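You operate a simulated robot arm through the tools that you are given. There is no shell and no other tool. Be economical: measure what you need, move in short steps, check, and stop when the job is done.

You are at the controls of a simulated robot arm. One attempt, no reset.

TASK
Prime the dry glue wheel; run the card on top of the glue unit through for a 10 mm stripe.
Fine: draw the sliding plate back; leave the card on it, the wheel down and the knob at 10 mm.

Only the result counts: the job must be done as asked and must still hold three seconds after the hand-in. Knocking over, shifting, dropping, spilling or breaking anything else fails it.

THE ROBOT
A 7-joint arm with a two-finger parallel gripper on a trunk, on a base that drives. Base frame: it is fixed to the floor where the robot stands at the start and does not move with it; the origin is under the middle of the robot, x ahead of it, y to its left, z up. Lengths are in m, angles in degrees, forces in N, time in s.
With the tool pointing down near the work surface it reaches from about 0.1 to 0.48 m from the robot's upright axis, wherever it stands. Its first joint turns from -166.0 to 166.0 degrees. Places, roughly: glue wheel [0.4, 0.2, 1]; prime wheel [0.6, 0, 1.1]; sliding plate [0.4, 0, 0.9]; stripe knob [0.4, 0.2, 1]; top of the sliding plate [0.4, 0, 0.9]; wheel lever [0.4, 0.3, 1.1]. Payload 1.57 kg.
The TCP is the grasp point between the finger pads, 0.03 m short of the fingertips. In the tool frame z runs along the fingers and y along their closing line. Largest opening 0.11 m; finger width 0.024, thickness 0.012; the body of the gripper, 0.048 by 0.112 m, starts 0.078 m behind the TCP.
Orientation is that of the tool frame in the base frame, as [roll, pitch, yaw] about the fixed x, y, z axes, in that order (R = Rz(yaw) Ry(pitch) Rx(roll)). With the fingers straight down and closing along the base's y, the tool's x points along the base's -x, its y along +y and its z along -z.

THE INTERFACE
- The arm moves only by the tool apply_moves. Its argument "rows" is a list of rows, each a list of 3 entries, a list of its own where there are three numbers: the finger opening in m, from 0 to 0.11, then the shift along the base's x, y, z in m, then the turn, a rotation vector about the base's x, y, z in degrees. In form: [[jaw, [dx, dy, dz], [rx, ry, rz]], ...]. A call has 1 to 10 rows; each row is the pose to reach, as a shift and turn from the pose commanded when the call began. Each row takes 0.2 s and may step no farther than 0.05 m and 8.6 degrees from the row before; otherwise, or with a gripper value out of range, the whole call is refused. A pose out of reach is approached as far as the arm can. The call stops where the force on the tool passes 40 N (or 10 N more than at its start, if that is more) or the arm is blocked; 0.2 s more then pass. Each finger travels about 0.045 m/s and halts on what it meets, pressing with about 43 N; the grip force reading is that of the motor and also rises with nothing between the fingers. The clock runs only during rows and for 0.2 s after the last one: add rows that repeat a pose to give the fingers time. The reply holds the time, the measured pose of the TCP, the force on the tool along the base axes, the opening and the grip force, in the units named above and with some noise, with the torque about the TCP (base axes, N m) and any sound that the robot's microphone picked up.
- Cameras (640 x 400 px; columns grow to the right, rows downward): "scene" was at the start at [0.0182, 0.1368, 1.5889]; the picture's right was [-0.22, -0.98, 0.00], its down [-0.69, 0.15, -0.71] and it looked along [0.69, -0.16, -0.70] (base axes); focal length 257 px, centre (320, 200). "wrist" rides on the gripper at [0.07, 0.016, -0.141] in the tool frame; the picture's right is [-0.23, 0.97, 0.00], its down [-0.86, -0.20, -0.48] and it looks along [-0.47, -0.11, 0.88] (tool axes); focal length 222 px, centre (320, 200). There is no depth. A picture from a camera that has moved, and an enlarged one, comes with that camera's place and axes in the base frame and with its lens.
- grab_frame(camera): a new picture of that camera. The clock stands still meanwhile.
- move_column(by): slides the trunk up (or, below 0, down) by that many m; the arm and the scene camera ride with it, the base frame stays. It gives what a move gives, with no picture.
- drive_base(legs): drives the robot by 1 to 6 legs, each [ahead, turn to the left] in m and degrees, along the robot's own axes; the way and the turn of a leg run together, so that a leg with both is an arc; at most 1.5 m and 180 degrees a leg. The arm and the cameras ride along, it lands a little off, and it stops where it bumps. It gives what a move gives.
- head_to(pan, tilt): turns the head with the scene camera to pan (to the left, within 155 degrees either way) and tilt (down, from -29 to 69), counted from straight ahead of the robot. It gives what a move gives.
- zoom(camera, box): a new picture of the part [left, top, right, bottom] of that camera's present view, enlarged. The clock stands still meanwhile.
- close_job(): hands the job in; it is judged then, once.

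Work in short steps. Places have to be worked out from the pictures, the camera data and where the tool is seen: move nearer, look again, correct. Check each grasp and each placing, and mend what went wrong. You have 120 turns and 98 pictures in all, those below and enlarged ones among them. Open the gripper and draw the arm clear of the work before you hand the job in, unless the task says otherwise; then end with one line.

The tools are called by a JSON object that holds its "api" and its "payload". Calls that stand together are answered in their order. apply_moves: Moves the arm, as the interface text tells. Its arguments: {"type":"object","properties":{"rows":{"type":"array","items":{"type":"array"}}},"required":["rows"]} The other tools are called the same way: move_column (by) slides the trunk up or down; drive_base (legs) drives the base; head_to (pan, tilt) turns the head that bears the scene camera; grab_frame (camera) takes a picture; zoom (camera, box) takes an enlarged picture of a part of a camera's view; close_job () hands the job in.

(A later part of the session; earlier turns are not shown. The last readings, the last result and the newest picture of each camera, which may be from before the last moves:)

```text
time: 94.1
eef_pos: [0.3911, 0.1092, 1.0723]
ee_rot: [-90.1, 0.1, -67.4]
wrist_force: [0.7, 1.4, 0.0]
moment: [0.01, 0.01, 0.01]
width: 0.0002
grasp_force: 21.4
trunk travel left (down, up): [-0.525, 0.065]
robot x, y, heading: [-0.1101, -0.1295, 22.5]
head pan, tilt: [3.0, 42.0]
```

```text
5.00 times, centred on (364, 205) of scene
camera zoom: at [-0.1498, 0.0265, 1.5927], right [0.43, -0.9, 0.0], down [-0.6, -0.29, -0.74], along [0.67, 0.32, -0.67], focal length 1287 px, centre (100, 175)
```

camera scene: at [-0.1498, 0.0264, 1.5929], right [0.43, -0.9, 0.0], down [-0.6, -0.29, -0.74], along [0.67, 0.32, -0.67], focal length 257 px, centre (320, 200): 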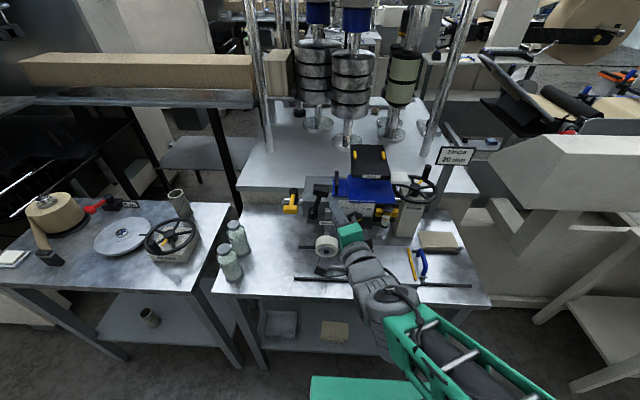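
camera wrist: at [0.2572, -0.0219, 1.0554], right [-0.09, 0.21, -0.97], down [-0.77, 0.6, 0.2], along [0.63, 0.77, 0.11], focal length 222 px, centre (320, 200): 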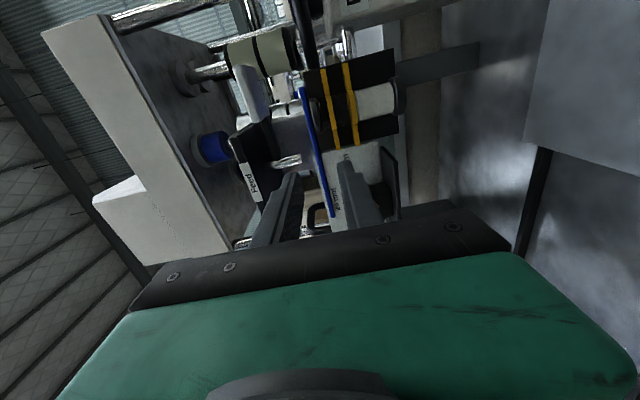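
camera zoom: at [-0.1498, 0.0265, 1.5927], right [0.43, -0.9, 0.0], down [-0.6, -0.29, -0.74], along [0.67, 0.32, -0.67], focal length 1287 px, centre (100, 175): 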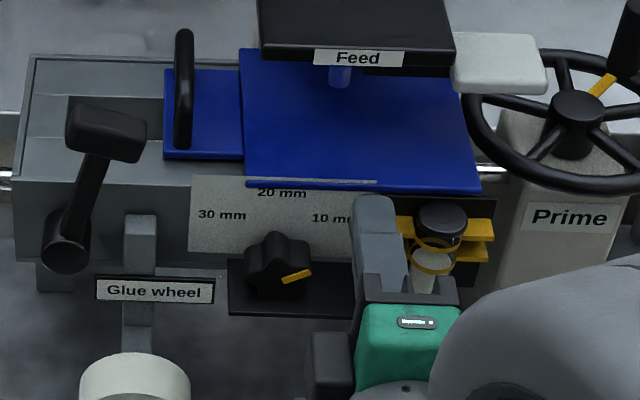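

The edge slipped out and the slab did not move: it's a fixed cover. The beige board on the bench next to the Prime column (another lies on the shelf below) is likely the card. Zooming there.

{"api": "apply_moves", "payload": {"rows": [[0.03, [-0.03, -0.012, 0.01], [0, 0, 0]], [0.05, [-0.06, -0.025, 0.05], [0, 0, 0]], [0.05, [-0.08, -0.033, 0.09], [0, 0, 0]]]}}

{"api": "head_to", "payload": {"pan": -10, "tilt": 42}}

{"api": "grab_frame", "payload": {"camera": "scene"}}

```text
refused: row 2 steps farther than a row can; nothing moved
```

```text
time: 94.8
eef_pos: [0.3914, 0.1093, 1.071]
ee_rot: [-90.1, 0.1, -67.4]
wrist_force: [-1.1, -0.3, 0.2]
moment: [0.01, -0.02, 0.0]
width: 0.0
grasp_force: 21.2
trunk travel left (down, up): [-0.525, 0.065]
robot x, y, heading: [-0.1101, -0.1297, 22.5]
head pan, tilt: [-10.0, 42.0]
```

```text
32 pictures are left
camera scene: at [-0.1436, 0.0087, 1.5927], right [0.22, -0.98, 0.0], down [-0.65, -0.15, -0.74], along [0.73, 0.16, -0.67], focal length 257 px, centre (320, 200)
```

scene: 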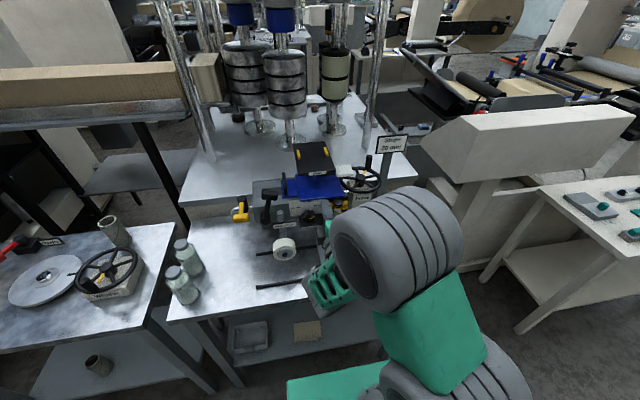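

Arm hides the view. Retreat, and unroll/untilt the tool back to vertical.

{"api": "apply_moves", "payload": {"rows": [[0.03, [-0.03, -0.012, 0.02], [0, 0, 0]], [0.03, [-0.055, -0.023, 0.05], [0, 0, 0]], [0.03, [-0.07, -0.029, 0.09], [7.85, 3.26, 0]], [0.03, [-0.07, -0.029, 0.1], [15.7, 6.5, 0]], [0.03, [-0.07, -0.029, 0.1], [23.5, 9.8, 0]], [0.03, [-0.07, -0.029, 0.1], [31.4, 13, 0]], [0.03, [-0.07, -0.029, 0.1], [39.2, 16.3, 0]], [0.03, [-0.07, -0.029, 0.1], [47.1, 19.5, 0]], [0.03, [-0.07, -0.029, 0.1], [55, 22.8, 0]], [0.03, [-0.07, -0.029, 0.1], [62.8, 26, 0]]]}}

{"api": "apply_moves", "payload": {"rows": [[0.03, [0, 0, 0], [7.85, 3.26, 0]], [0.03, [0, 0, 0], [15.7, 6.5, 0]], [0.03, [0, 0, 0], [20.4, 8.5, 0]]]}}

```text
time: 97.0
eef_pos: [0.3224, 0.081, 1.1662]
ee_rot: [-92.2, 67.8, -69.3]
wrist_force: [0.4, -0.4, 0.5]
moment: [0.03, -0.02, -0.02]
width: 0.0299
grasp_force: 0.1
trunk travel left (down, up): [-0.525, 0.065]
robot x, y, heading: [-0.1089, -0.1291, 22.5]
head pan, tilt: [-10.0, 42.0]
```

```text
time: 97.8
eef_pos: [0.3221, 0.0818, 1.1606]
ee_rot: [-171.5, 88.4, -149.0]
wrist_force: [-0.7, 0.8, -0.3]
moment: [0.0, -0.01, -0.02]
width: 0.03
grasp_force: 0.0
trunk travel left (down, up): [-0.525, 0.065]
robot x, y, heading: [-0.1096, -0.1294, 22.5]
head pan, tilt: [-10.0, 42.0]
```

{"api": "apply_moves", "payload": {"rows": [[0.06, [0, 0, 0.005], [-3.26, 7.85, 0]], [0.06, [0, 0, 0.01], [-6.5, 15.7, 0]], [0.06, [0, 0, 0.015], [-9.8, 23.5, 0]], [0.06, [0, 0, 0.02], [-13, 31.4, 0]], [0.06, [0, 0, 0.025], [-16.3, 39.2, 0]], [0.06, [0, 0, 0.03], [-19.5, 47.1, 0]], [0.06, [0, 0, 0.035], [-22.8, 55, 0]], [0.06, [0, 0, 0.04], [-26, 62.8, 0]], [0.06, [0, 0, 0.04], [-29.3, 70.6, 0]], [0.06, [0, 0, 0.04], [-32.6, 78.5, 0]]]}}

{"api": "drive_base", "payload": {"legs": [[0, -90], [0.15, 0], [0, 90], [0.14, 0]]}}

{"api": "grab_frame", "payload": {"camera": "wrist"}}

```text
time: 100.0
eef_pos: [0.3229, 0.0805, 1.2108]
ee_rot: [180.0, 4.9, -157.6]
wrist_force: [-0.2, -0.4, -0.2]
moment: [-0.01, -0.02, 0.05]
width: 0.06
grasp_force: 0.1
trunk travel left (down, up): [-0.525, 0.065]
robot x, y, heading: [-0.1119, -0.1301, 22.5]
head pan, tilt: [-10.0, 42.0]
```

```text
time: 110.0
eef_pos: [0.5084, -0.0077, 1.2109]
ee_rot: [180.0, 5.0, -157.9]
wrist_force: [0.9, 0.5, -0.9]
moment: [0.01, 0.05, 0.01]
width: 0.0601
grasp_force: 0.1
trunk travel left (down, up): [-0.525, 0.065]
robot x, y, heading: [0.0776, -0.2115, 22.2]
head pan, tilt: [-10.0, 42.0]
```

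```text
31 pictures are left
camera wrist: at [0.4263, -0.0225, 1.3468], right [-0.16, 0.99, 0.02], down [0.83, 0.12, 0.55], along [0.54, 0.1, -0.83], focal length 222 px, centre (320, 200)
```

wrist: 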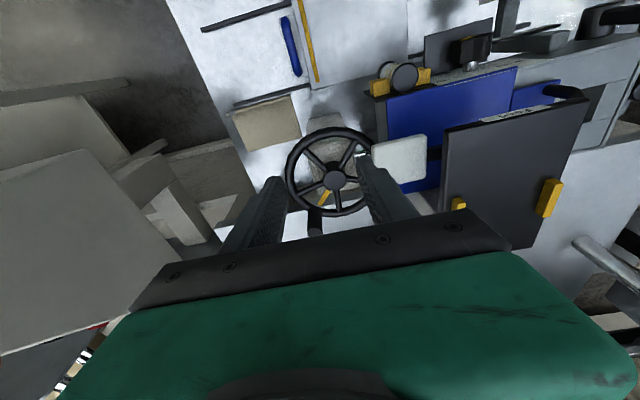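

{"api": "zoom", "payload": {"camera": "wrist", "box": [200, 60, 344, 150]}}

{"api": "grab_frame", "payload": {"camera": "scene"}}

```text
4.44 times, centred on (272, 105) of wrist
camera zoom: at [0.4263, -0.0225, 1.3468], right [-0.16, 0.99, 0.02], down [0.83, 0.12, 0.55], along [0.54, 0.1, -0.83], focal length 987 px, centre (533, 622)
```

zoom: 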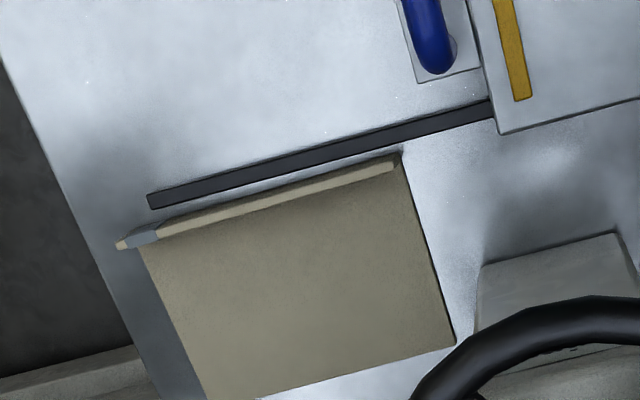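

```text
29 pictures are left
camera scene: at [0.0429, -0.0769, 1.5927], right [0.21, -0.98, 0.0], down [-0.65, -0.14, -0.74], along [0.73, 0.16, -0.67], focal length 257 px, centre (320, 200)
```

scene: 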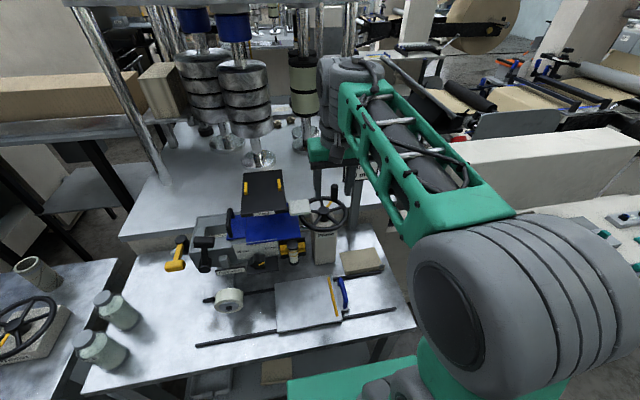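

The beige piece looks like a flat card with a raised front flange. Zooming from the scene camera to triangulate it and the plate.

{"api": "zoom", "payload": {"camera": "scene", "box": [260, 230, 420, 330]}}

{"api": "zoom", "payload": {"camera": "scene", "box": [326, 238, 398, 283]}}

```text
4.00 times, centred on (340, 280) of scene
camera zoom: at [0.0429, -0.0769, 1.5927], right [0.21, -0.98, 0.0], down [-0.65, -0.14, -0.74], along [0.73, 0.16, -0.67], focal length 1030 px, centre (240, -120)
```

zoom: 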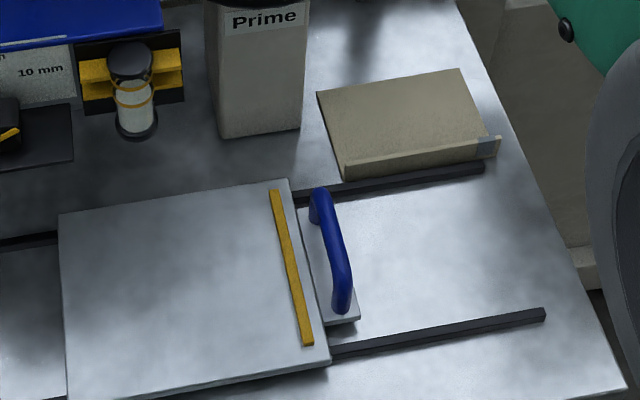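

```text
8.89 times, centred on (362, 260) of scene
camera zoom: at [0.0429, -0.0769, 1.5927], right [0.21, -0.98, 0.0], down [-0.65, -0.14, -0.74], along [0.73, 0.16, -0.67], focal length 2288 px, centre (-53, -338)
```

zoom: 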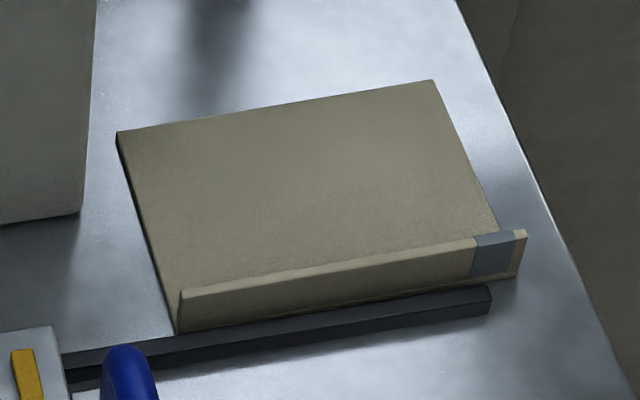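

This is the card: beige sheet 0.129 × 0.089 m on the bench (P 0.249–0.378, Q 0.437–0.526), with an upright front flap ~26 mm tall that can be pinched. Plate top z≈0.879, P 0.025–0.203, Q 0.296–0.44. I move over the flap and turn the tool so it closes along Q.

{"api": "apply_moves", "payload": {"rows": [[0.06, [0, -0.04, 0], [-1.9, 4.6, 0]], [0.06, [0, -0.08, 0], [-1.9, 4.6, 0]], [0.06, [0, -0.12, 0], [-1.9, 4.6, 0]]]}}

{"api": "apply_moves", "payload": {"rows": [[0.06, [0, 0, 0], [0, 0, 8.5]], [0.06, [0, 0, 0], [0, 0, 17]], [0.06, [0, 0, 0], [0, 0, 25.5]], [0.06, [0, 0, 0], [0, 0, 34]], [0.06, [0, 0, 0], [0, 0, 42.5]], [0.06, [0, 0, 0], [0, 0, 51]], [0.05, [0, 0, 0], [0, 0, 59.5]], [0.05, [0, 0, 0], [0, 0, 68]], [0.05, [0, 0, 0], [0, 0, 76.5]], [0.05, [0, 0, 0], [0, 0, 85]]]}}

{"api": "apply_moves", "payload": {"rows": [[0.05, [0, 0, -0.04], [0, 0, 5.2]], [0.05, [0, 0, -0.085], [0, 0, 5.2]], [0.05, [0, 0, -0.13], [0, 0, 5.2]]]}}

{"api": "grab_frame", "payload": {"camera": "wrist"}}

```text
time: 110.8
eef_pos: [0.5056, -0.1258, 1.2107]
ee_rot: [180.0, 0.1, -158.0]
wrist_force: [-0.1, -0.8, -0.4]
moment: [0.01, 0.0, -0.03]
width: 0.06
grasp_force: 0.1
trunk travel left (down, up): [-0.525, 0.065]
robot x, y, heading: [0.0765, -0.2142, 22.4]
head pan, tilt: [-10.0, 42.0]
```

```text
time: 113.0
eef_pos: [0.5082, -0.1285, 1.2116]
ee_rot: [179.9, 0.0, -72.7]
wrist_force: [0.0, -0.6, 0.5]
moment: [-0.01, 0.05, 0.02]
width: 0.05
grasp_force: 0.1
trunk travel left (down, up): [-0.525, 0.065]
robot x, y, heading: [0.0734, -0.2144, 22.2]
head pan, tilt: [-10.0, 42.0]
```

```text
time: 114.0
eef_pos: [0.5098, -0.1516, 1.0619]
ee_rot: [177.5, 0.6, -71.4]
wrist_force: [0.7, -0.6, -0.4]
moment: [-0.02, 0.0, 0.0]
width: 0.0499
grasp_force: 0.1
trunk travel left (down, up): [-0.525, 0.065]
robot x, y, heading: [0.08, -0.2169, 22.3]
head pan, tilt: [-10.0, 42.0]
stopped in row 3: the arm was blocked; the commanded pose is now the measured one
```

```text
26 pictures are left
camera wrist: at [0.5224, -0.2212, 1.2035], right [-0.99, -0.1, 0.04], down [-0.06, 0.88, 0.48], along [-0.08, 0.47, -0.88], focal length 222 px, centre (320, 200)
```

wrist: 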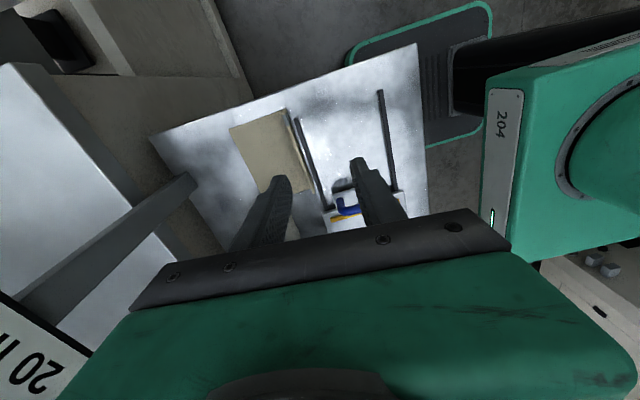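

The trunk is too high for bench level. Raise the arm a bit, lower the trunk 0.2 m, then re-aim.

{"api": "apply_moves", "payload": {"rows": [[0.05, [0, 0.01, 0.04], [0, 0, 0]], [0.05, [0, 0.02, 0.08], [0, 0, 0]], [0.05, [0.0, 0.025, 0.12], [0, 0, 0]]]}}

{"api": "move_column", "payload": {"by": -0.2}}

{"api": "apply_moves", "payload": {"rows": [[0.05, [0.006, 0.002, 0], [1.2, 1.9, 2]], [0.05, [0.0157, 0.0055, 0], [1.2, 1.9, 4]]]}}

{"api": "grab_frame", "payload": {"camera": "wrist"}}

```text
time: 114.8
eef_pos: [0.5087, -0.1257, 1.1861]
ee_rot: [178.0, 0.5, -71.3]
wrist_force: [0.6, -0.6, -0.4]
moment: [-0.01, 0.0, 0.0]
width: 0.0499
grasp_force: 0.1
trunk travel left (down, up): [-0.525, 0.065]
robot x, y, heading: [0.075, -0.2162, 21.9]
head pan, tilt: [-10.0, 42.0]
```

```text
time: 117.0
eef_pos: [0.5085, -0.1259, 0.9883]
ee_rot: [178.3, 0.4, -71.2]
wrist_force: [-0.4, -0.4, -0.5]
moment: [0.0, -0.01, -0.02]
width: 0.0501
grasp_force: 0.0
trunk travel left (down, up): [-0.325, 0.265]
robot x, y, heading: [0.075, -0.2159, 22.4]
head pan, tilt: [-10.0, 42.0]
```

```text
time: 117.5
eef_pos: [0.5241, -0.1201, 0.9897]
ee_rot: [177.0, 2.2, -67.2]
wrist_force: [-1.3, -0.4, 0.3]
moment: [0.02, -0.05, 0.0]
width: 0.0501
grasp_force: 0.0
out of reach, approached as far as the arm can: row 1
trunk travel left (down, up): [-0.325, 0.265]
robot x, y, heading: [0.0753, -0.2183, 22.2]
head pan, tilt: [-10.0, 42.0]
```

```text
25 pictures are left
camera wrist: at [0.5455, -0.1927, 1.1292], right [-0.98, -0.17, 0.06], down [-0.12, 0.86, 0.5], along [-0.14, 0.48, -0.86], focal length 222 px, centre (320, 200)
```

wrist: 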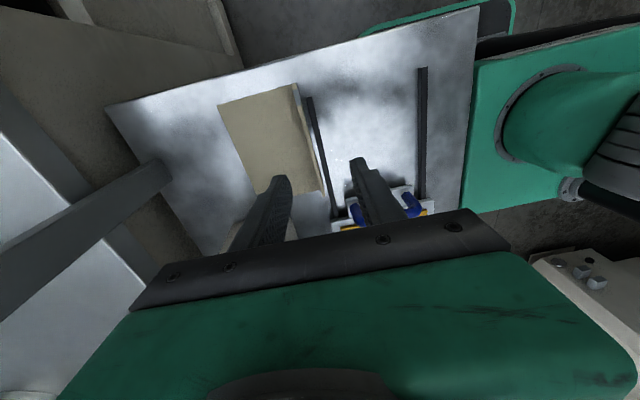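

The flap lies between the fingers. Straighten the tilt and descend.

{"api": "apply_moves", "payload": {"rows": [[0.05, [0, 0, 0], [-0.9, -3.6, 0]], [0.05, [0, 0, -0.03], [-0.9, -3.6, 0]], [0.05, [0, 0, -0.06], [-0.9, -3.6, 0]]]}}

{"api": "zoom", "payload": {"camera": "wrist", "box": [200, 60, 440, 210]}}

```text
time: 118.3
eef_pos: [0.5234, -0.121, 0.9327]
ee_rot: [-179.7, -0.2, -67.2]
wrist_force: [-0.9, 0.7, 0.7]
moment: [0.02, -0.15, 0.01]
width: 0.0503
grasp_force: 0.1
out of reach, approached as far as the arm can: row 1
trunk travel left (down, up): [-0.325, 0.265]
robot x, y, heading: [0.0766, -0.2148, 22.3]
head pan, tilt: [-10.0, 42.0]
```

```text
2.67 times, centred on (320, 135) of wrist
camera zoom: at [0.5348, -0.1911, 1.0752], right [-0.99, -0.17, -0.01], down [-0.15, 0.87, 0.48], along [-0.07, 0.47, -0.88], focal length 592 px, centre (320, 373)
```

zoom: 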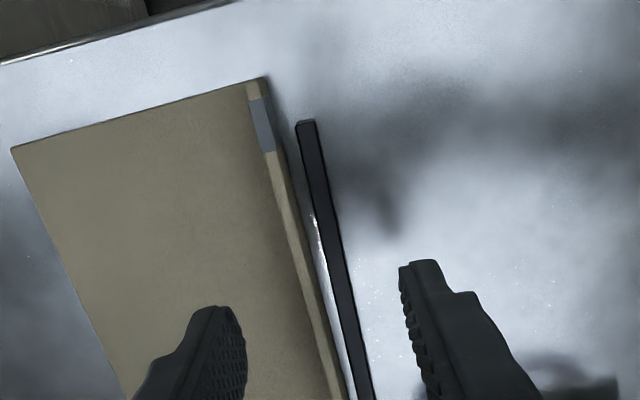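

{"api": "apply_moves", "payload": {"rows": [[0.04, [0, 0, -0.012], [0, 0, 0]], [0.03, [0, 0, -0.0255], [0, 0, 0]], [0.0, [0, 0, -0.0255], [0, 0, 0]], [0.0, [0, 0, -0.0255], [0, 0, 0]], [0.0, [0, 0, -0.0255], [0, 0, 0]], [0.0, [0, 0, -0.0255], [0, 0, 0]]]}}

```text
time: 119.8
eef_pos: [0.5247, -0.1199, 0.9042]
ee_rot: [179.8, 0.0, -67.2]
wrist_force: [0.8, -0.4, 0.6]
moment: [-0.04, -0.01, 0.02]
width: 0.0028
grasp_force: 24.2
trunk travel left (down, up): [-0.325, 0.265]
robot x, y, heading: [0.0782, -0.2142, 22.2]
head pan, tilt: [-10.0, 42.0]
```

Gripping something 2.8 mm thick — the flap. Lift 6 cm and check.

{"api": "apply_moves", "payload": {"rows": [[0.0, [0, 0, 0.02], [0, 0, 0]], [0.0, [0, 0, 0.04], [0, 0, 0]], [0.0, [0, 0, 0.06], [0, 0, 0]], [0.0, [0, 0, 0.06], [0, 0, 0]]]}}

{"api": "grab_frame", "payload": {"camera": "wrist"}}

```text
time: 120.8
eef_pos: [0.5267, -0.1197, 0.9639]
ee_rot: [179.9, 0.0, -67.2]
wrist_force: [0.6, 0.5, -0.1]
moment: [0.02, 0.02, -0.03]
width: 0.0025
grasp_force: 23.8
trunk travel left (down, up): [-0.325, 0.265]
robot x, y, heading: [0.0775, -0.2148, 22.2]
head pan, tilt: [-10.0, 42.0]
```

```text
23 pictures are left
camera wrist: at [0.538, -0.1895, 1.1056], right [-0.99, -0.17, 0.0], down [-0.15, 0.87, 0.48], along [-0.08, 0.47, -0.88], focal length 222 px, centre (320, 200)
```

wrist: 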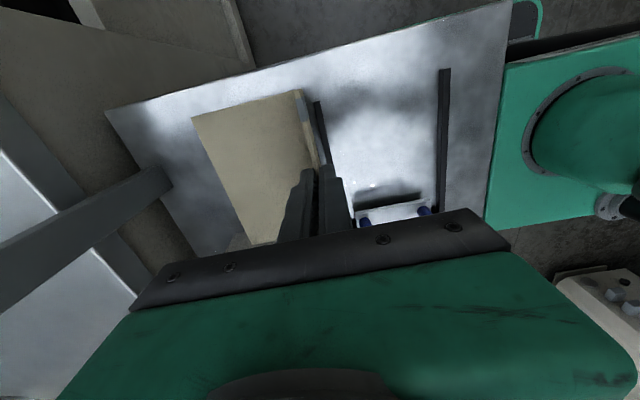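

The card is lifted. Carry it: first back along −Q, then left over the plate at a height clearing the handle but below the bottle.

{"api": "apply_moves", "payload": {"rows": [[0.0, [-0.0355, -0.0147, 0.015], [0, 0, 0]], [0.0, [-0.071, -0.0295, 0.03], [0, 0, 0]], [0.0, [-0.1065, -0.0442, 0.03], [0, 0, 0]], [0.0, [-0.1215, -0.008, 0.03], [0, 0, 0]], [0.0, [-0.1366, 0.0282, 0.03], [0, 0, 0]], [0.0, [-0.1516, 0.0644, 0.03], [0, 0, 0]], [0.0, [-0.1666, 0.1007, 0.03], [0, 0, 0]], [0.0, [-0.1816, 0.1369, 0.03], [0, 0, 0]], [0.0, [-0.1816, 0.1369, 0.03], [0, 0, 0]]]}}

{"api": "head_to", "payload": {"pan": 10, "tilt": 50}}

{"api": "grab_frame", "payload": {"camera": "scene"}}

```text
time: 122.8
eef_pos: [0.3426, 0.0188, 0.9924]
ee_rot: [179.9, 0.0, -67.2]
wrist_force: [0.0, -1.3, 0.2]
moment: [-0.03, 0.05, -0.01]
width: 0.0033
grasp_force: 24.0
trunk travel left (down, up): [-0.325, 0.265]
robot x, y, heading: [0.0785, -0.2141, 21.9]
head pan, tilt: [-10.0, 42.0]
```

```text
time: 123.6
eef_pos: [0.3436, 0.0178, 0.9928]
ee_rot: [179.9, 0.0, -67.1]
wrist_force: [-0.1, -0.4, -0.7]
moment: [-0.04, 0.01, -0.01]
width: 0.0028
grasp_force: 24.3
trunk travel left (down, up): [-0.325, 0.265]
robot x, y, heading: [0.0748, -0.2111, 22.4]
head pan, tilt: [10.0, 50.0]
```

```text
22 pictures are left
camera scene: at [0.0257, -0.0539, 1.3815], right [0.53, -0.85, 0.0], down [-0.65, -0.41, -0.64], along [0.54, 0.34, -0.77], focal length 257 px, centre (320, 200)
```

scene: 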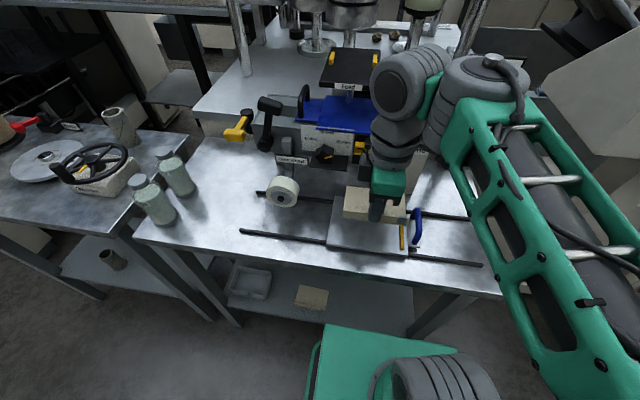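

{"api": "apply_moves", "payload": {"rows": [[0.0, [0, 0, -0.03], [0, 0, 0]], [0.0, [0, 0, -0.055], [0, 0, 0]], [0.0, [0, 0, -0.066], [0, 0, 0]]]}}

{"api": "zoom", "payload": {"camera": "scene", "box": [260, 160, 436, 270]}}

```text
time: 124.2
eef_pos: [0.3565, 0.0221, 0.9146]
ee_rot: [174.6, -1.4, -67.4]
wrist_force: [-17.0, -1.2, 47.2]
moment: [0.72, -0.09, 0.18]
width: 0.0042
grasp_force: 24.2
trunk travel left (down, up): [-0.325, 0.265]
robot x, y, heading: [0.0755, -0.2153, 22.4]
head pan, tilt: [10.0, 50.0]
stopped in row 3: the force on the tool passed its limit at 97 N (the readings are from after the stop); the commanded pose is now the measured one
```

```text
3.64 times, centred on (348, 215) of scene
camera zoom: at [0.0359, -0.0487, 1.3787], right [0.53, -0.85, 0.0], down [-0.65, -0.41, -0.64], along [0.54, 0.34, -0.77], focal length 936 px, centre (218, 146)
```

zoom: 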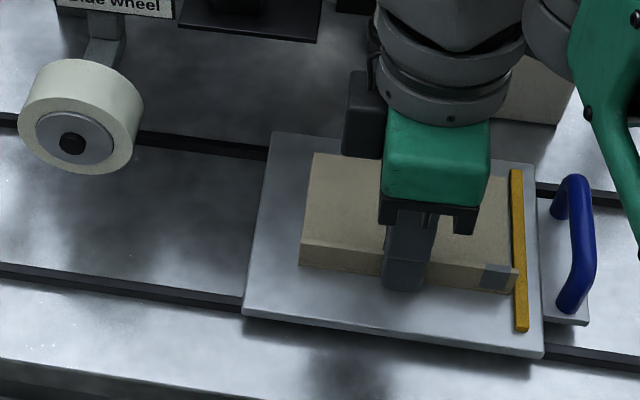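

The card is on the plate but pressed hard. Relieve: raise slightly while straightening, then open.

{"api": "apply_moves", "payload": {"rows": [[0.0, [0, 0, 0.004], [1.2, -1.5, 0]], [0.0, [-0.002, -0.001, 0.006], [3.4, -4.4, 0]]]}}

{"api": "zoom", "payload": {"camera": "scene", "box": [260, 160, 436, 270]}}

```text
time: 124.5
eef_pos: [0.3562, 0.0219, 0.9141]
ee_rot: [174.7, -1.4, -67.2]
wrist_force: [2.8, 2.7, 9.6]
moment: [0.06, -0.76, 0.19]
width: 0.0044
grasp_force: 24.9
trunk travel left (down, up): [-0.325, 0.265]
robot x, y, heading: [0.0778, -0.2138, 22.3]
head pan, tilt: [10.0, 50.0]
stopped in row 1: the force on the tool passed its limit at 73 N (the readings are from after the stop); the commanded pose is now the measured one
```

```text
3.64 times, centred on (348, 215) of scene
camera zoom: at [0.0347, -0.0497, 1.3786], right [0.54, -0.84, 0.0], down [-0.65, -0.41, -0.64], along [0.54, 0.34, -0.77], focal length 936 px, centre (218, 146)
```

zoom: 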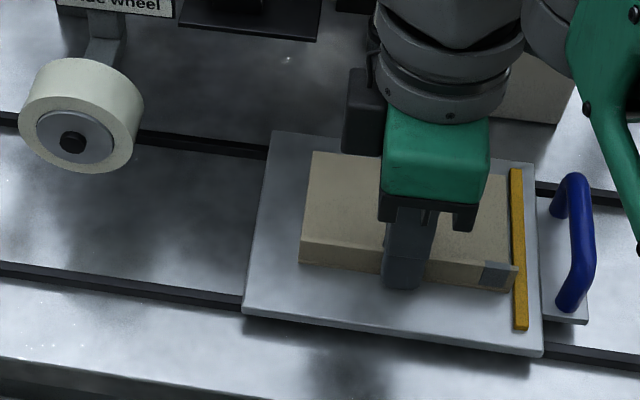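

Now only ~10 N residual. Open and lift straight up.

{"api": "apply_moves", "payload": {"rows": [[0.02, [0, 0, 0], [0, 0, 0]], [0.03, [0, 0, 0.002], [0, 0, 0]], [0.03, [0, 0, 0.02], [0, 0, 0]], [0.03, [0, 0, 0.05], [0, 0, 0]], [0.03, [0, 0, 0.09], [0, 0, 0]]]}}

{"api": "zoom", "payload": {"camera": "scene", "box": [220, 130, 460, 280]}}

```text
time: 125.7
eef_pos: [0.3493, 0.0185, 0.9966]
ee_rot: [174.2, -1.6, -67.3]
wrist_force: [0.7, 0.6, 10.4]
moment: [0.07, -0.1, -0.03]
width: 0.0302
grasp_force: 0.1
out of reach, approached as far as the arm can: row 5
trunk travel left (down, up): [-0.325, 0.265]
robot x, y, heading: [0.0771, -0.2167, 22.3]
head pan, tilt: [10.0, 50.0]
```

```text
2.67 times, centred on (340, 205) of scene
camera zoom: at [0.0264, -0.0535, 1.3822], right [0.53, -0.84, 0.0], down [-0.65, -0.41, -0.64], along [0.54, 0.34, -0.77], focal length 686 px, centre (267, 187)
```

zoom: 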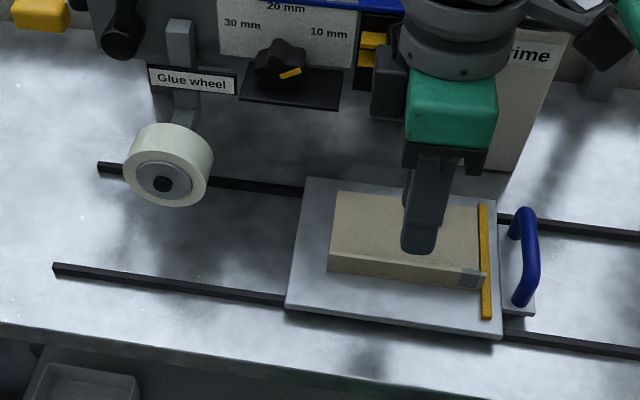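

Card sits on the plate against the yellow stop. The arm shows slight upward contact (10 N), possibly near the bottle bracket; back away toward −Q before rising.

{"api": "apply_moves", "payload": {"rows": [[0.03, [-0.02, -0.008, -0.003], [0, 0, 0]], [0.03, [-0.05, -0.02, 0], [0, 0, 0]], [0.03, [-0.065, -0.027, 0.03], [0, 0, 0]], [0.03, [-0.065, -0.027, 0.07], [0, 0, 0]]]}}

{"api": "zoom", "payload": {"camera": "scene", "box": [220, 70, 460, 220]}}

```text
time: 126.7
eef_pos: [0.3107, 0.0012, 1.0393]
ee_rot: [178.1, -5.8, -66.9]
wrist_force: [1.1, 0.3, 1.3]
moment: [0.04, 0.13, -0.03]
width: 0.03
grasp_force: 0.1
out of reach, approached as far as the arm can: row 3, 4
trunk travel left (down, up): [-0.325, 0.265]
robot x, y, heading: [0.0745, -0.2154, 22.5]
head pan, tilt: [10.0, 50.0]
```

```text
2.67 times, centred on (340, 145) of scene
camera zoom: at [0.0247, -0.0547, 1.3815], right [0.54, -0.84, 0.0], down [-0.65, -0.41, -0.64], along [0.54, 0.34, -0.77], focal length 686 px, centre (267, 347)
```

zoom: 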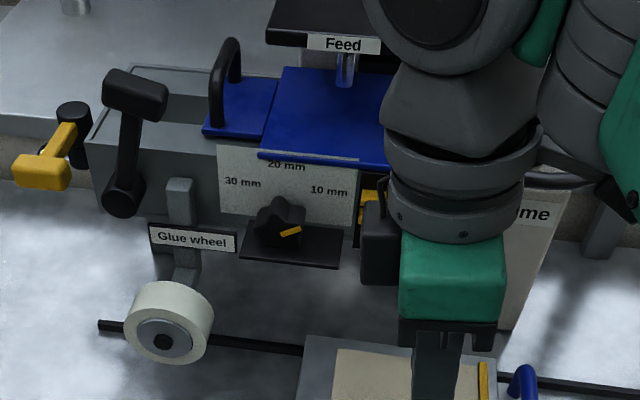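

Now the wheel lever (pivot P −0.13, z 1.04; grip at P −0.104, Q 0.43, z 1.115). Raise the trunk and drive 0.165 m left along the bench.

{"api": "move_column", "payload": {"by": 0.2}}

{"api": "drive_base", "payload": {"legs": [[0, 90], [0.165, 0], [0, -90]]}}

{"api": "head_to", "payload": {"pan": 8, "tilt": 45}}

{"api": "grab_frame", "payload": {"camera": "scene"}}

```text
time: 128.9
eef_pos: [0.3107, 0.0007, 1.2379]
ee_rot: [178.2, -5.8, -67.4]
wrist_force: [0.3, -0.3, 0.2]
moment: [-0.01, -0.01, 0.0]
width: 0.0298
grasp_force: 0.1
trunk travel left (down, up): [-0.525, 0.065]
robot x, y, heading: [0.0773, -0.2149, 22.3]
head pan, tilt: [10.0, 50.0]
```

```text
time: 130.5
eef_pos: [0.2385, 0.0459, 1.2392]
ee_rot: [178.1, -5.7, -52.7]
wrist_force: [0.9, 0.5, 0.5]
moment: [0.01, 0.02, -0.01]
width: 0.0299
grasp_force: 0.0
trunk travel left (down, up): [-0.525, 0.065]
robot x, y, heading: [0.0673, -0.226, 33.9]
head pan, tilt: [10.0, 50.0]
stopped in leg 1: the robot was blocked; the commanded pose is now the measured one
```

```text
time: 131.2
eef_pos: [0.2374, 0.0463, 1.2384]
ee_rot: [178.1, -5.8, -52.7]
wrist_force: [0.7, 0.2, 0.7]
moment: [0.04, 0.0, -0.03]
width: 0.0299
grasp_force: 0.2
trunk travel left (down, up): [-0.525, 0.065]
robot x, y, heading: [0.0618, -0.2242, 34.0]
head pan, tilt: [8.0, 45.0]
```

```text
17 pictures are left
camera scene: at [-0.0126, -0.074, 1.5884], right [0.67, -0.74, 0.0], down [-0.53, -0.47, -0.71], along [0.53, 0.47, -0.71], focal length 257 px, centre (320, 200)
```

scene: 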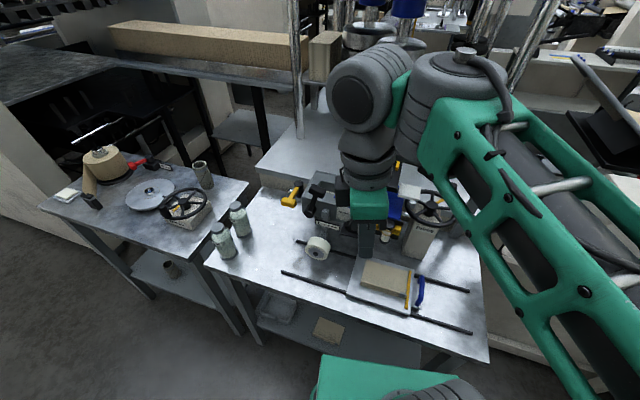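

The turn bumped; turn back, reverse 0.12 m first, then shift left and come forward again.

{"api": "drive_base", "payload": {"legs": [[0, -11.6], [-0.13, 0], [0, 90], [0.17, 0], [0, -90], [0.11, 0]]}}

{"api": "grab_frame", "payload": {"camera": "scene"}}

```text
time: 142.8
eef_pos: [0.2155, 0.1441, 1.2378]
ee_rot: [178.1, -5.8, -66.4]
wrist_force: [-0.2, 0.7, 0.3]
moment: [-0.01, 0.02, -0.01]
width: 0.0301
grasp_force: 0.0
trunk travel left (down, up): [-0.525, 0.065]
robot x, y, heading: [-0.0179, -0.0748, 20.2]
head pan, tilt: [8.0, 45.0]
```

```text
16 pictures are left
camera scene: at [-0.0559, 0.0871, 1.5884], right [0.47, -0.88, 0.0], down [-0.62, -0.33, -0.71], along [0.62, 0.33, -0.71], focal length 257 px, centre (320, 200)
```

scene: 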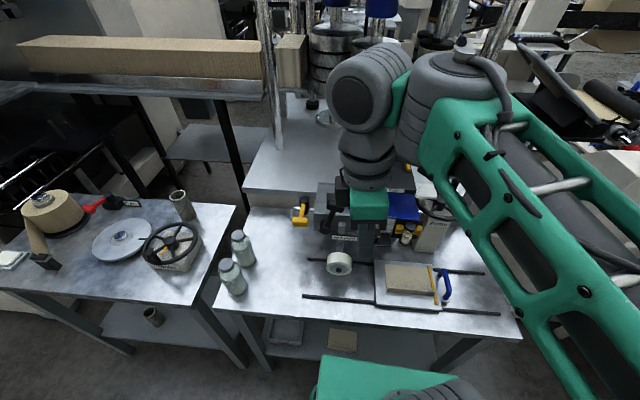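

Robot now at P≈0.06. Bring closed fingertips to the right of the lever grip, upright, and look.

{"api": "apply_moves", "payload": {"rows": [[0.0, [0.037, 0.018, 0], [3, 0.3, 0]], [0.0, [0.075, 0.036, 0], [6.1, 0.6, 0]], [0.0, [0.112, 0.054, 0], [6.1, 0.6, 0]], [0.0, [0.1496, 0.0722, 0], [6.1, 0.6, 0]], [0.0, [0.1496, 0.0722, -0.04], [6.1, 0.6, 0]], [0.0, [0.1496, 0.0722, -0.08], [6.1, 0.6, 0]], [0.0, [0.1496, 0.0722, -0.11], [6.1, 0.6, 0]]]}}

{"api": "zoom", "payload": {"camera": "scene", "box": [270, 180, 430, 280]}}

```text
time: 144.4
eef_pos: [0.3627, 0.2173, 1.127]
ee_rot: [-179.9, 0.1, -66.5]
wrist_force: [-0.3, 0.1, -0.3]
moment: [0.02, 0.01, -0.01]
width: 0.0
grasp_force: 21.5
trunk travel left (down, up): [-0.525, 0.065]
robot x, y, heading: [-0.0143, -0.0754, 20.2]
head pan, tilt: [8.0, 45.0]
```

```text
4.00 times, centred on (350, 230) of scene
camera zoom: at [-0.0565, 0.0871, 1.5884], right [0.47, -0.88, 0.0], down [-0.62, -0.33, -0.71], along [0.62, 0.33, -0.71], focal length 1030 px, centre (200, 80)
```

zoom: 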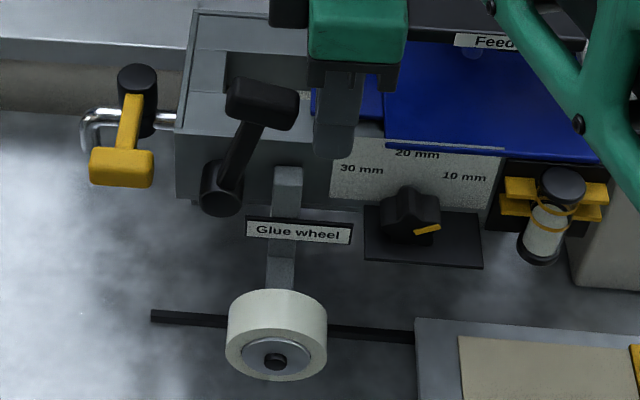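

Fingers are right of the lever grip. Push it left in small steps.

{"api": "apply_moves", "payload": {"rows": [[0.0, [-0.0061, 0.0148, 0], [0, 0, 0]], [0.0, [-0.0123, 0.0296, 0], [0, 0, 0]], [0.0, [-0.0184, 0.0444, 0], [0, 0, 0]], [0.0, [-0.0245, 0.0591, 0], [0, 0, 0]], [0.0, [-0.0306, 0.0739, 0], [0, 0, 0]]]}}

{"api": "zoom", "payload": {"camera": "scene", "box": [270, 180, 430, 280]}}

```text
time: 145.1
eef_pos: [0.3502, 0.254, 1.131]
ee_rot: [-179.4, 0.1, -67.0]
wrist_force: [0.5, -1.7, 0.5]
moment: [0.0, -0.03, 0.0]
width: 0.0
grasp_force: 21.3
trunk travel left (down, up): [-0.525, 0.065]
robot x, y, heading: [-0.0176, -0.078, 19.8]
head pan, tilt: [8.0, 45.0]
stopped in row 3: the force on the tool passed its limit at 45 N (the readings are from after the stop); the commanded pose is now the measured one
```

```text
4.00 times, centred on (350, 230) of scene
camera zoom: at [-0.0575, 0.0866, 1.5881], right [0.47, -0.88, 0.0], down [-0.62, -0.33, -0.71], along [0.62, 0.33, -0.71], focal length 1030 px, centre (200, 80)
```

zoom: 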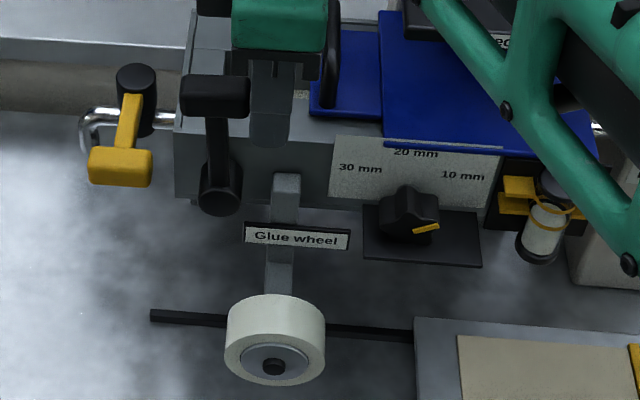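

The wheel went down a little as the lever moved left. Continue pushing left more slowly.

{"api": "apply_moves", "payload": {"rows": [[0.0, [-0.0019, 0.0046, 0], [0, 0, 0]], [0.0, [-0.0038, 0.0092, 0], [0, 0, 0]], [0.0, [-0.0057, 0.0139, 0], [0, 0, 0]], [0.0, [-0.0077, 0.0185, 0], [0, 0, 0]], [0.0, [-0.0096, 0.0231, 0], [0, 0, 0]], [0.0, [-0.0115, 0.0277, 0], [0, 0, 0]], [0.0, [-0.0134, 0.0323, 0], [0, 0, 0]], [0.0, [-0.0153, 0.037, 0], [0, 0, 0]], [0.0, [-0.0172, 0.0416, -0.002], [0, 0, 0]], [0.0, [-0.0191, 0.0462, -0.004], [0, 0, 0]]]}}

{"api": "zoom", "payload": {"camera": "scene", "box": [270, 180, 430, 280]}}

```text
time: 147.3
eef_pos: [0.3319, 0.3011, 1.1276]
ee_rot: [-179.4, 0.1, -67.0]
wrist_force: [0.7, -0.3, -0.6]
moment: [0.01, -0.02, 0.01]
width: 0.0001
grasp_force: 21.9
trunk travel left (down, up): [-0.525, 0.065]
robot x, y, heading: [-0.0161, -0.075, 20.3]
head pan, tilt: [8.0, 45.0]
```

```text
4.00 times, centred on (350, 230) of scene
camera zoom: at [-0.0565, 0.0869, 1.5884], right [0.47, -0.88, 0.0], down [-0.62, -0.33, -0.71], along [0.62, 0.33, -0.71], focal length 1030 px, centre (200, 80)
```

zoom: 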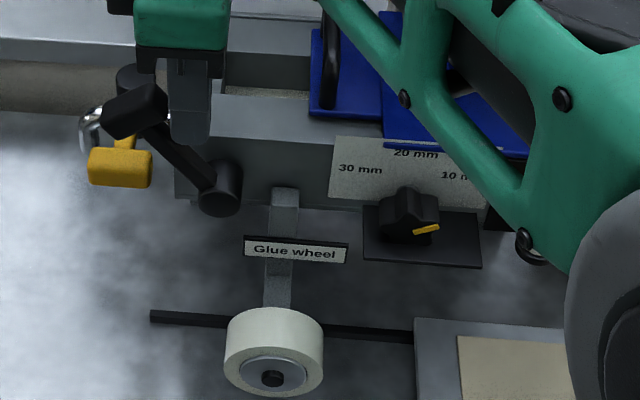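

The wheel keeps lowering. Continue left-and-down along the lever's arc until it stops.

{"api": "apply_moves", "payload": {"rows": [[0.0, [-0.0019, 0.0046, -0.004], [0, 0, 0]], [0.0, [-0.0038, 0.0092, -0.009], [0, 0, 0]], [0.0, [-0.0057, 0.0139, -0.014], [0, 0, 0]], [0.0, [-0.0072, 0.0175, -0.02], [0, 0, 0]], [0.0, [-0.0084, 0.0203, -0.026], [0, 0, 0]]]}}

{"api": "zoom", "payload": {"camera": "scene", "box": [270, 180, 430, 280]}}

```text
time: 148.5
eef_pos: [0.3238, 0.3199, 1.1038]
ee_rot: [-179.3, 0.4, -66.9]
wrist_force: [0.1, -5.5, 8.5]
moment: [-0.02, 0.0, 0.13]
width: 0.0003
grasp_force: 20.9
trunk travel left (down, up): [-0.525, 0.065]
robot x, y, heading: [-0.0179, -0.0771, 20.1]
head pan, tilt: [8.0, 45.0]
```

```text
4.00 times, centred on (350, 230) of scene
camera zoom: at [-0.0568, 0.0857, 1.5887], right [0.47, -0.88, 0.0], down [-0.62, -0.33, -0.71], along [0.62, 0.33, -0.71], focal length 1030 px, centre (200, 80)
```

zoom: 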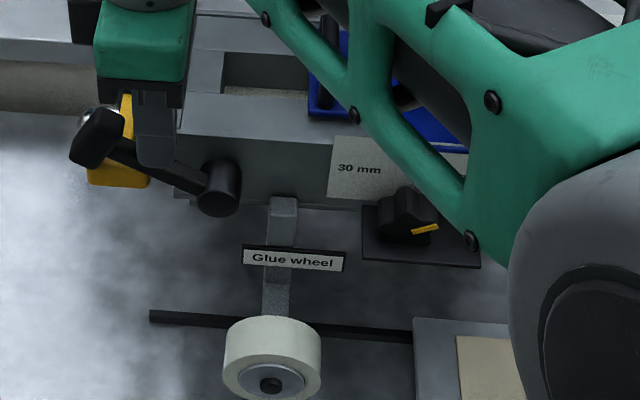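

{"api": "apply_moves", "payload": {"rows": [[0.0, [-0.0008, 0.0018, -0.006], [0, 0, 0]], [0.0, [-0.0012, 0.0028, -0.012], [0, 0, 0]], [0.0, [-0.0015, 0.0037, -0.018], [0, 0, 0]], [0.0, [-0.0015, 0.0037, -0.024], [0, 0, 0]]]}}

{"api": "zoom", "payload": {"camera": "scene", "box": [270, 180, 430, 280]}}

```text
time: 149.0
eef_pos: [0.3253, 0.3212, 1.1033]
ee_rot: [-178.6, 0.7, -67.2]
wrist_force: [-1.5, -8.2, 15.0]
moment: [-0.12, 0.19, -0.13]
width: 0.0
grasp_force: 21.2
trunk travel left (down, up): [-0.525, 0.065]
robot x, y, heading: [-0.0207, -0.0748, 19.8]
head pan, tilt: [8.0, 45.0]
stopped in row 2: the force on the tool passed its limit at 45 N (the readings are from after the stop); the commanded pose is now the measured one
```

```text
4.00 times, centred on (350, 230) of scene
camera zoom: at [-0.0572, 0.0845, 1.5886], right [0.47, -0.88, 0.0], down [-0.62, -0.33, -0.71], along [0.62, 0.33, -0.71], focal length 1030 px, centre (200, 80)
```

zoom: 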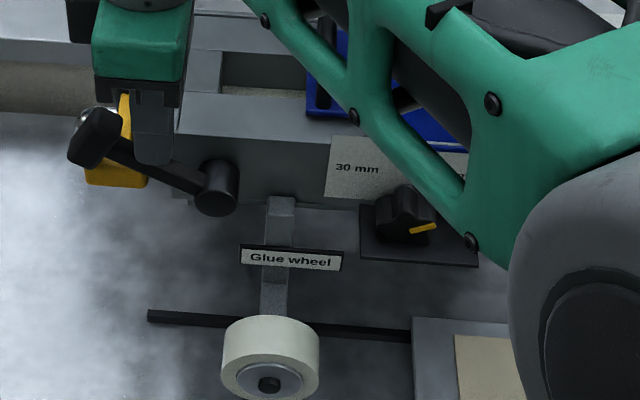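

The lever is at its stop: the wheel is down. Lift off the lever, then turn the tool back (−85°) while moving right.

{"api": "apply_moves", "payload": {"rows": [[0.0, [0.0015, -0.0035, 0.02], [0, 0, 0]], [0.0, [0.003, -0.007, 0.06], [0, 0, 0]], [0.0, [0.003, -0.012, 0.09], [0, 0, -8.5]], [0.0, [0.003, -0.04, 0.09], [0, 0, -17]], [0.0, [0.004, -0.07, 0.09], [0, 0, -25.5]], [0.0, [0.005, -0.1, 0.09], [0, 0, -34]], [0.0, [0.006, -0.13, 0.09], [0, 0, -42.5]], [0.03, [0.007, -0.16, 0.09], [0, 0, -51]], [0.04, [0.0073, -0.183, 0.09], [0, 0, -59.5]], [0.04, [0.0073, -0.183, 0.09], [0, 0, -68]]]}}

{"api": "apply_moves", "payload": {"rows": [[0.04, [0.016, -0.04, 0], [0, 0, -7.5]], [0.04, [0.031, -0.08, 0], [0, 0, -15]], [0.04, [0.047, -0.12, 0], [0, 0, -22.5]], [0.04, [0.062, -0.16, 0], [0, 0, -22.5]], [0.04, [0.0772, -0.202, 0], [0, 0, -22.5]]]}}

```text
time: 151.2
eef_pos: [0.3328, 0.1394, 1.1908]
ee_rot: [-178.9, 0.6, -135.1]
wrist_force: [0.8, -0.2, 0.4]
moment: [-0.02, 0.01, 0.02]
width: 0.0399
grasp_force: 0.0
trunk travel left (down, up): [-0.525, 0.065]
robot x, y, heading: [-0.0153, -0.0779, 20.1]
head pan, tilt: [8.0, 45.0]
```

```text
time: 152.4
eef_pos: [0.409, -0.0637, 1.1905]
ee_rot: [-179.0, 0.5, -157.6]
wrist_force: [0.0, -0.7, 0.8]
moment: [0.0, 0.04, 0.0]
width: 0.0403
grasp_force: 0.1
trunk travel left (down, up): [-0.525, 0.065]
robot x, y, heading: [-0.0173, -0.0754, 20.1]
head pan, tilt: [8.0, 45.0]
```

Above the plate handle. Lower the trunk 0.2 m and check the alignment.

{"api": "move_column", "payload": {"by": -0.2}}

{"api": "grab_frame", "payload": {"camera": "wrist"}}

```text
time: 154.6
eef_pos: [0.408, -0.0635, 0.9913]
ee_rot: [-179.0, 0.7, -157.6]
wrist_force: [-0.3, 0.0, 0.7]
moment: [-0.02, 0.03, -0.02]
width: 0.0403
grasp_force: 0.0
trunk travel left (down, up): [-0.325, 0.265]
robot x, y, heading: [-0.0203, -0.0795, 20.2]
head pan, tilt: [8.0, 45.0]
```

```text
10 pictures are left
camera wrist: at [0.3347, -0.0721, 1.132], right [-0.16, 0.99, -0.02], down [0.86, 0.15, 0.49], along [0.49, 0.06, -0.87], focal length 222 px, centre (320, 200)
```

wrist: 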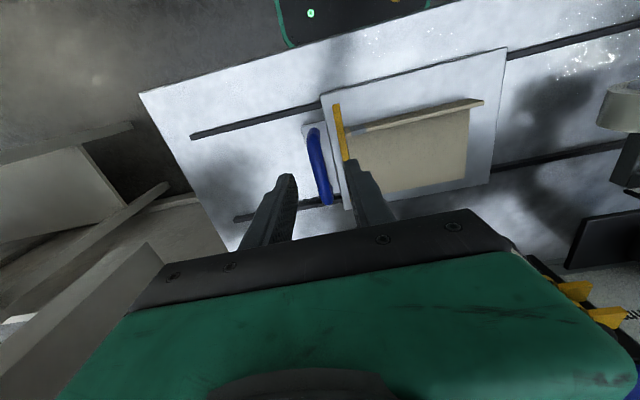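

Handle is centred between the fingers. Descend and grip it.

{"api": "apply_moves", "payload": {"rows": [[0.04, [0.004, 0, -0.03], [0, 0, 0]], [0.04, [0.004, 0, -0.05], [0, 0, 0]], [0.04, [0.004, 0, -0.063], [0, 0, 0]], [0.0, [0.004, 0, -0.063], [0, 0, 0]], [0.0, [0.004, 0, -0.063], [0, 0, 0]], [0.0, [0.004, 0, -0.063], [0, 0, 0]], [0.0, [0.004, 0, -0.063], [0, 0, 0]]]}}

```text
time: 156.2
eef_pos: [0.411, -0.0644, 0.9285]
ee_rot: [-178.8, 0.5, -157.6]
wrist_force: [0.1, 0.6, -0.4]
moment: [0.16, -0.41, 0.34]
width: 0.0138
grasp_force: 30.5
trunk travel left (down, up): [-0.325, 0.265]
robot x, y, heading: [-0.0162, -0.0798, 20.2]
head pan, tilt: [8.0, 45.0]
```

Gripped (13.8 mm). To stay clear of the lowered wheel at the end of travel, regrip 2 cm nearer the handle's front end.

{"api": "apply_moves", "payload": {"rows": [[0.03, [0, 0, 0], [0, 0, 0]], [0.035, [0, 0, 0], [0, 0, 0]], [0.035, [-0.0101, -0.0042, 0], [0, 0, 0]], [0.035, [-0.0194, -0.008, 0], [0, 0, 0]], [0.0, [-0.0194, -0.008, 0], [0, 0, 0]], [0.0, [-0.0194, -0.008, 0], [0, 0, 0]], [0.0, [-0.0194, -0.008, 0], [0, 0, 0]]]}}

{"api": "apply_moves", "payload": {"rows": [[0.0, [-0.0077, 0.0185, 0], [0, 0, 0]], [0.0, [-0.0153, 0.037, 0], [0, 0, 0]], [0.0, [-0.023, 0.0554, 0], [0, 0, 0]], [0.0, [-0.0306, 0.0739, 0], [0, 0, 0]], [0.0, [-0.0383, 0.0924, 0], [0, 0, 0]]]}}

{"api": "grab_frame", "payload": {"camera": "scene"}}

```text
time: 157.8
eef_pos: [0.3934, -0.0724, 0.928]
ee_rot: [-179.0, 0.5, -157.6]
wrist_force: [1.0, -0.4, -1.0]
moment: [0.58, -0.12, -0.07]
width: 0.0142
grasp_force: 28.5
trunk travel left (down, up): [-0.325, 0.265]
robot x, y, heading: [-0.0147, -0.076, 20.1]
head pan, tilt: [8.0, 45.0]
```

```text
time: 159.0
eef_pos: [0.3536, 0.0193, 0.9289]
ee_rot: [-178.8, 0.6, -157.5]
wrist_force: [-14.0, -4.4, 9.6]
moment: [0.13, 0.95, -0.01]
width: 0.0139
grasp_force: 30.6
trunk travel left (down, up): [-0.325, 0.265]
robot x, y, heading: [-0.0152, -0.0754, 20.3]
head pan, tilt: [8.0, 45.0]
```

```text
9 pictures are left
camera scene: at [-0.0583, 0.086, 1.3886], right [0.47, -0.88, 0.0], down [-0.62, -0.33, -0.71], along [0.62, 0.33, -0.71], focal length 257 px, centre (320, 200)
```

scene: 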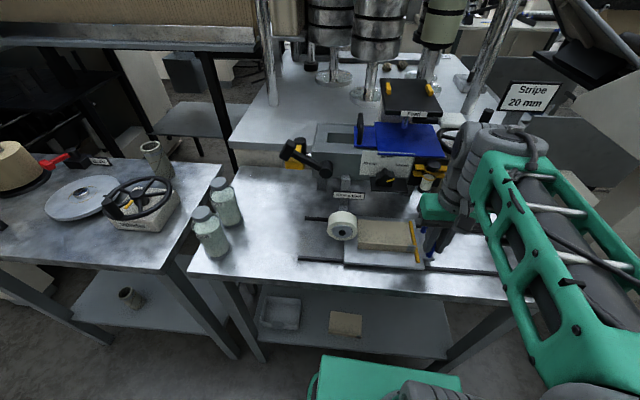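

The plate slides, with some side force: the slide axis is nearer 23.5°. Continue along that with a small correction.

{"api": "apply_moves", "payload": {"rows": [[0.0, [-0.0098, 0.0176, 0], [0, 0, 0]], [0.0, [-0.018, 0.036, 0], [0, 0, 0]], [0.0, [-0.026, 0.0543, 0], [0, 0, 0]], [0.0, [-0.034, 0.0727, 0], [0, 0, 0]], [0.0, [-0.042, 0.091, 0], [0, 0, 0]]]}}

{"api": "zoom", "payload": {"camera": "scene", "box": [270, 180, 462, 300]}}

```text
time: 160.2
eef_pos: [0.3145, 0.1144, 0.9277]
ee_rot: [-178.9, 0.4, -157.7]
wrist_force: [19.3, 8.5, -13.3]
moment: [0.69, -0.22, -0.01]
width: 0.0137
grasp_force: 30.7
trunk travel left (down, up): [-0.325, 0.265]
robot x, y, heading: [-0.0166, -0.0744, 20.1]
head pan, tilt: [8.0, 45.0]
```

```text
3.33 times, centred on (366, 240) of scene
camera zoom: at [-0.0537, 0.088, 1.3881], right [0.47, -0.88, 0.0], down [-0.63, -0.33, -0.71], along [0.62, 0.33, -0.71], focal length 858 px, centre (167, 67)
```

zoom: 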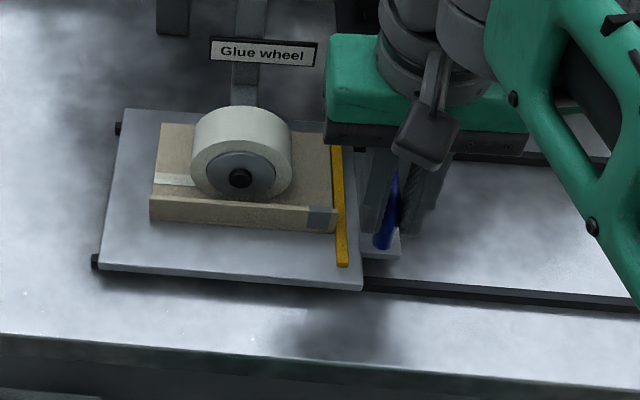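

A glue stripe is appearing on the card. Correct the side offset and continue left slowly until it stops.

{"api": "apply_moves", "payload": {"rows": [[0.0, [-0.0015, 0.0102, 0.001], [0, 0, 0]], [0.0, [-0.0054, 0.0195, 0.001], [0, 0, 0]], [0.0, [-0.0092, 0.0287, 0.001], [0, 0, 0]], [0.0, [-0.013, 0.038, 0.001], [0, 0, 0]], [0.0, [-0.0169, 0.0472, 0.001], [0, 0, 0]]]}}

{"api": "zoom", "payload": {"camera": "scene", "box": [270, 180, 462, 300]}}

```text
time: 161.4
eef_pos: [0.2956, 0.1591, 0.9272]
ee_rot: [-178.8, 0.3, -157.5]
wrist_force: [-3.4, 0.0, -14.2]
moment: [0.23, 0.94, -0.05]
width: 0.0139
grasp_force: 31.0
trunk travel left (down, up): [-0.325, 0.265]
robot x, y, heading: [-0.0221, -0.0791, 20.3]
head pan, tilt: [8.0, 45.0]
```

```text
3.33 times, centred on (366, 240) of scene
camera zoom: at [-0.0562, 0.087, 1.3883], right [0.47, -0.88, 0.0], down [-0.62, -0.33, -0.71], along [0.62, 0.33, -0.71], focal length 858 px, centre (167, 67)
```

zoom: 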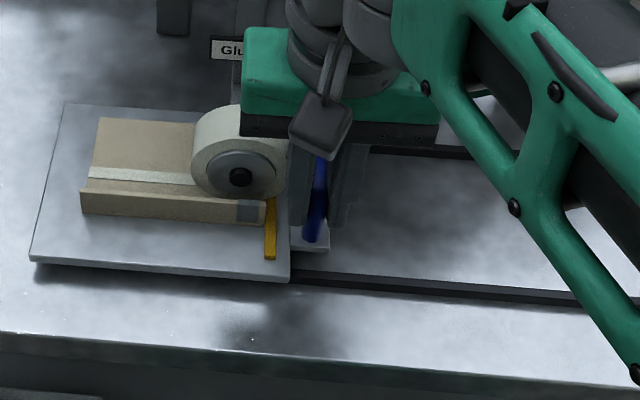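

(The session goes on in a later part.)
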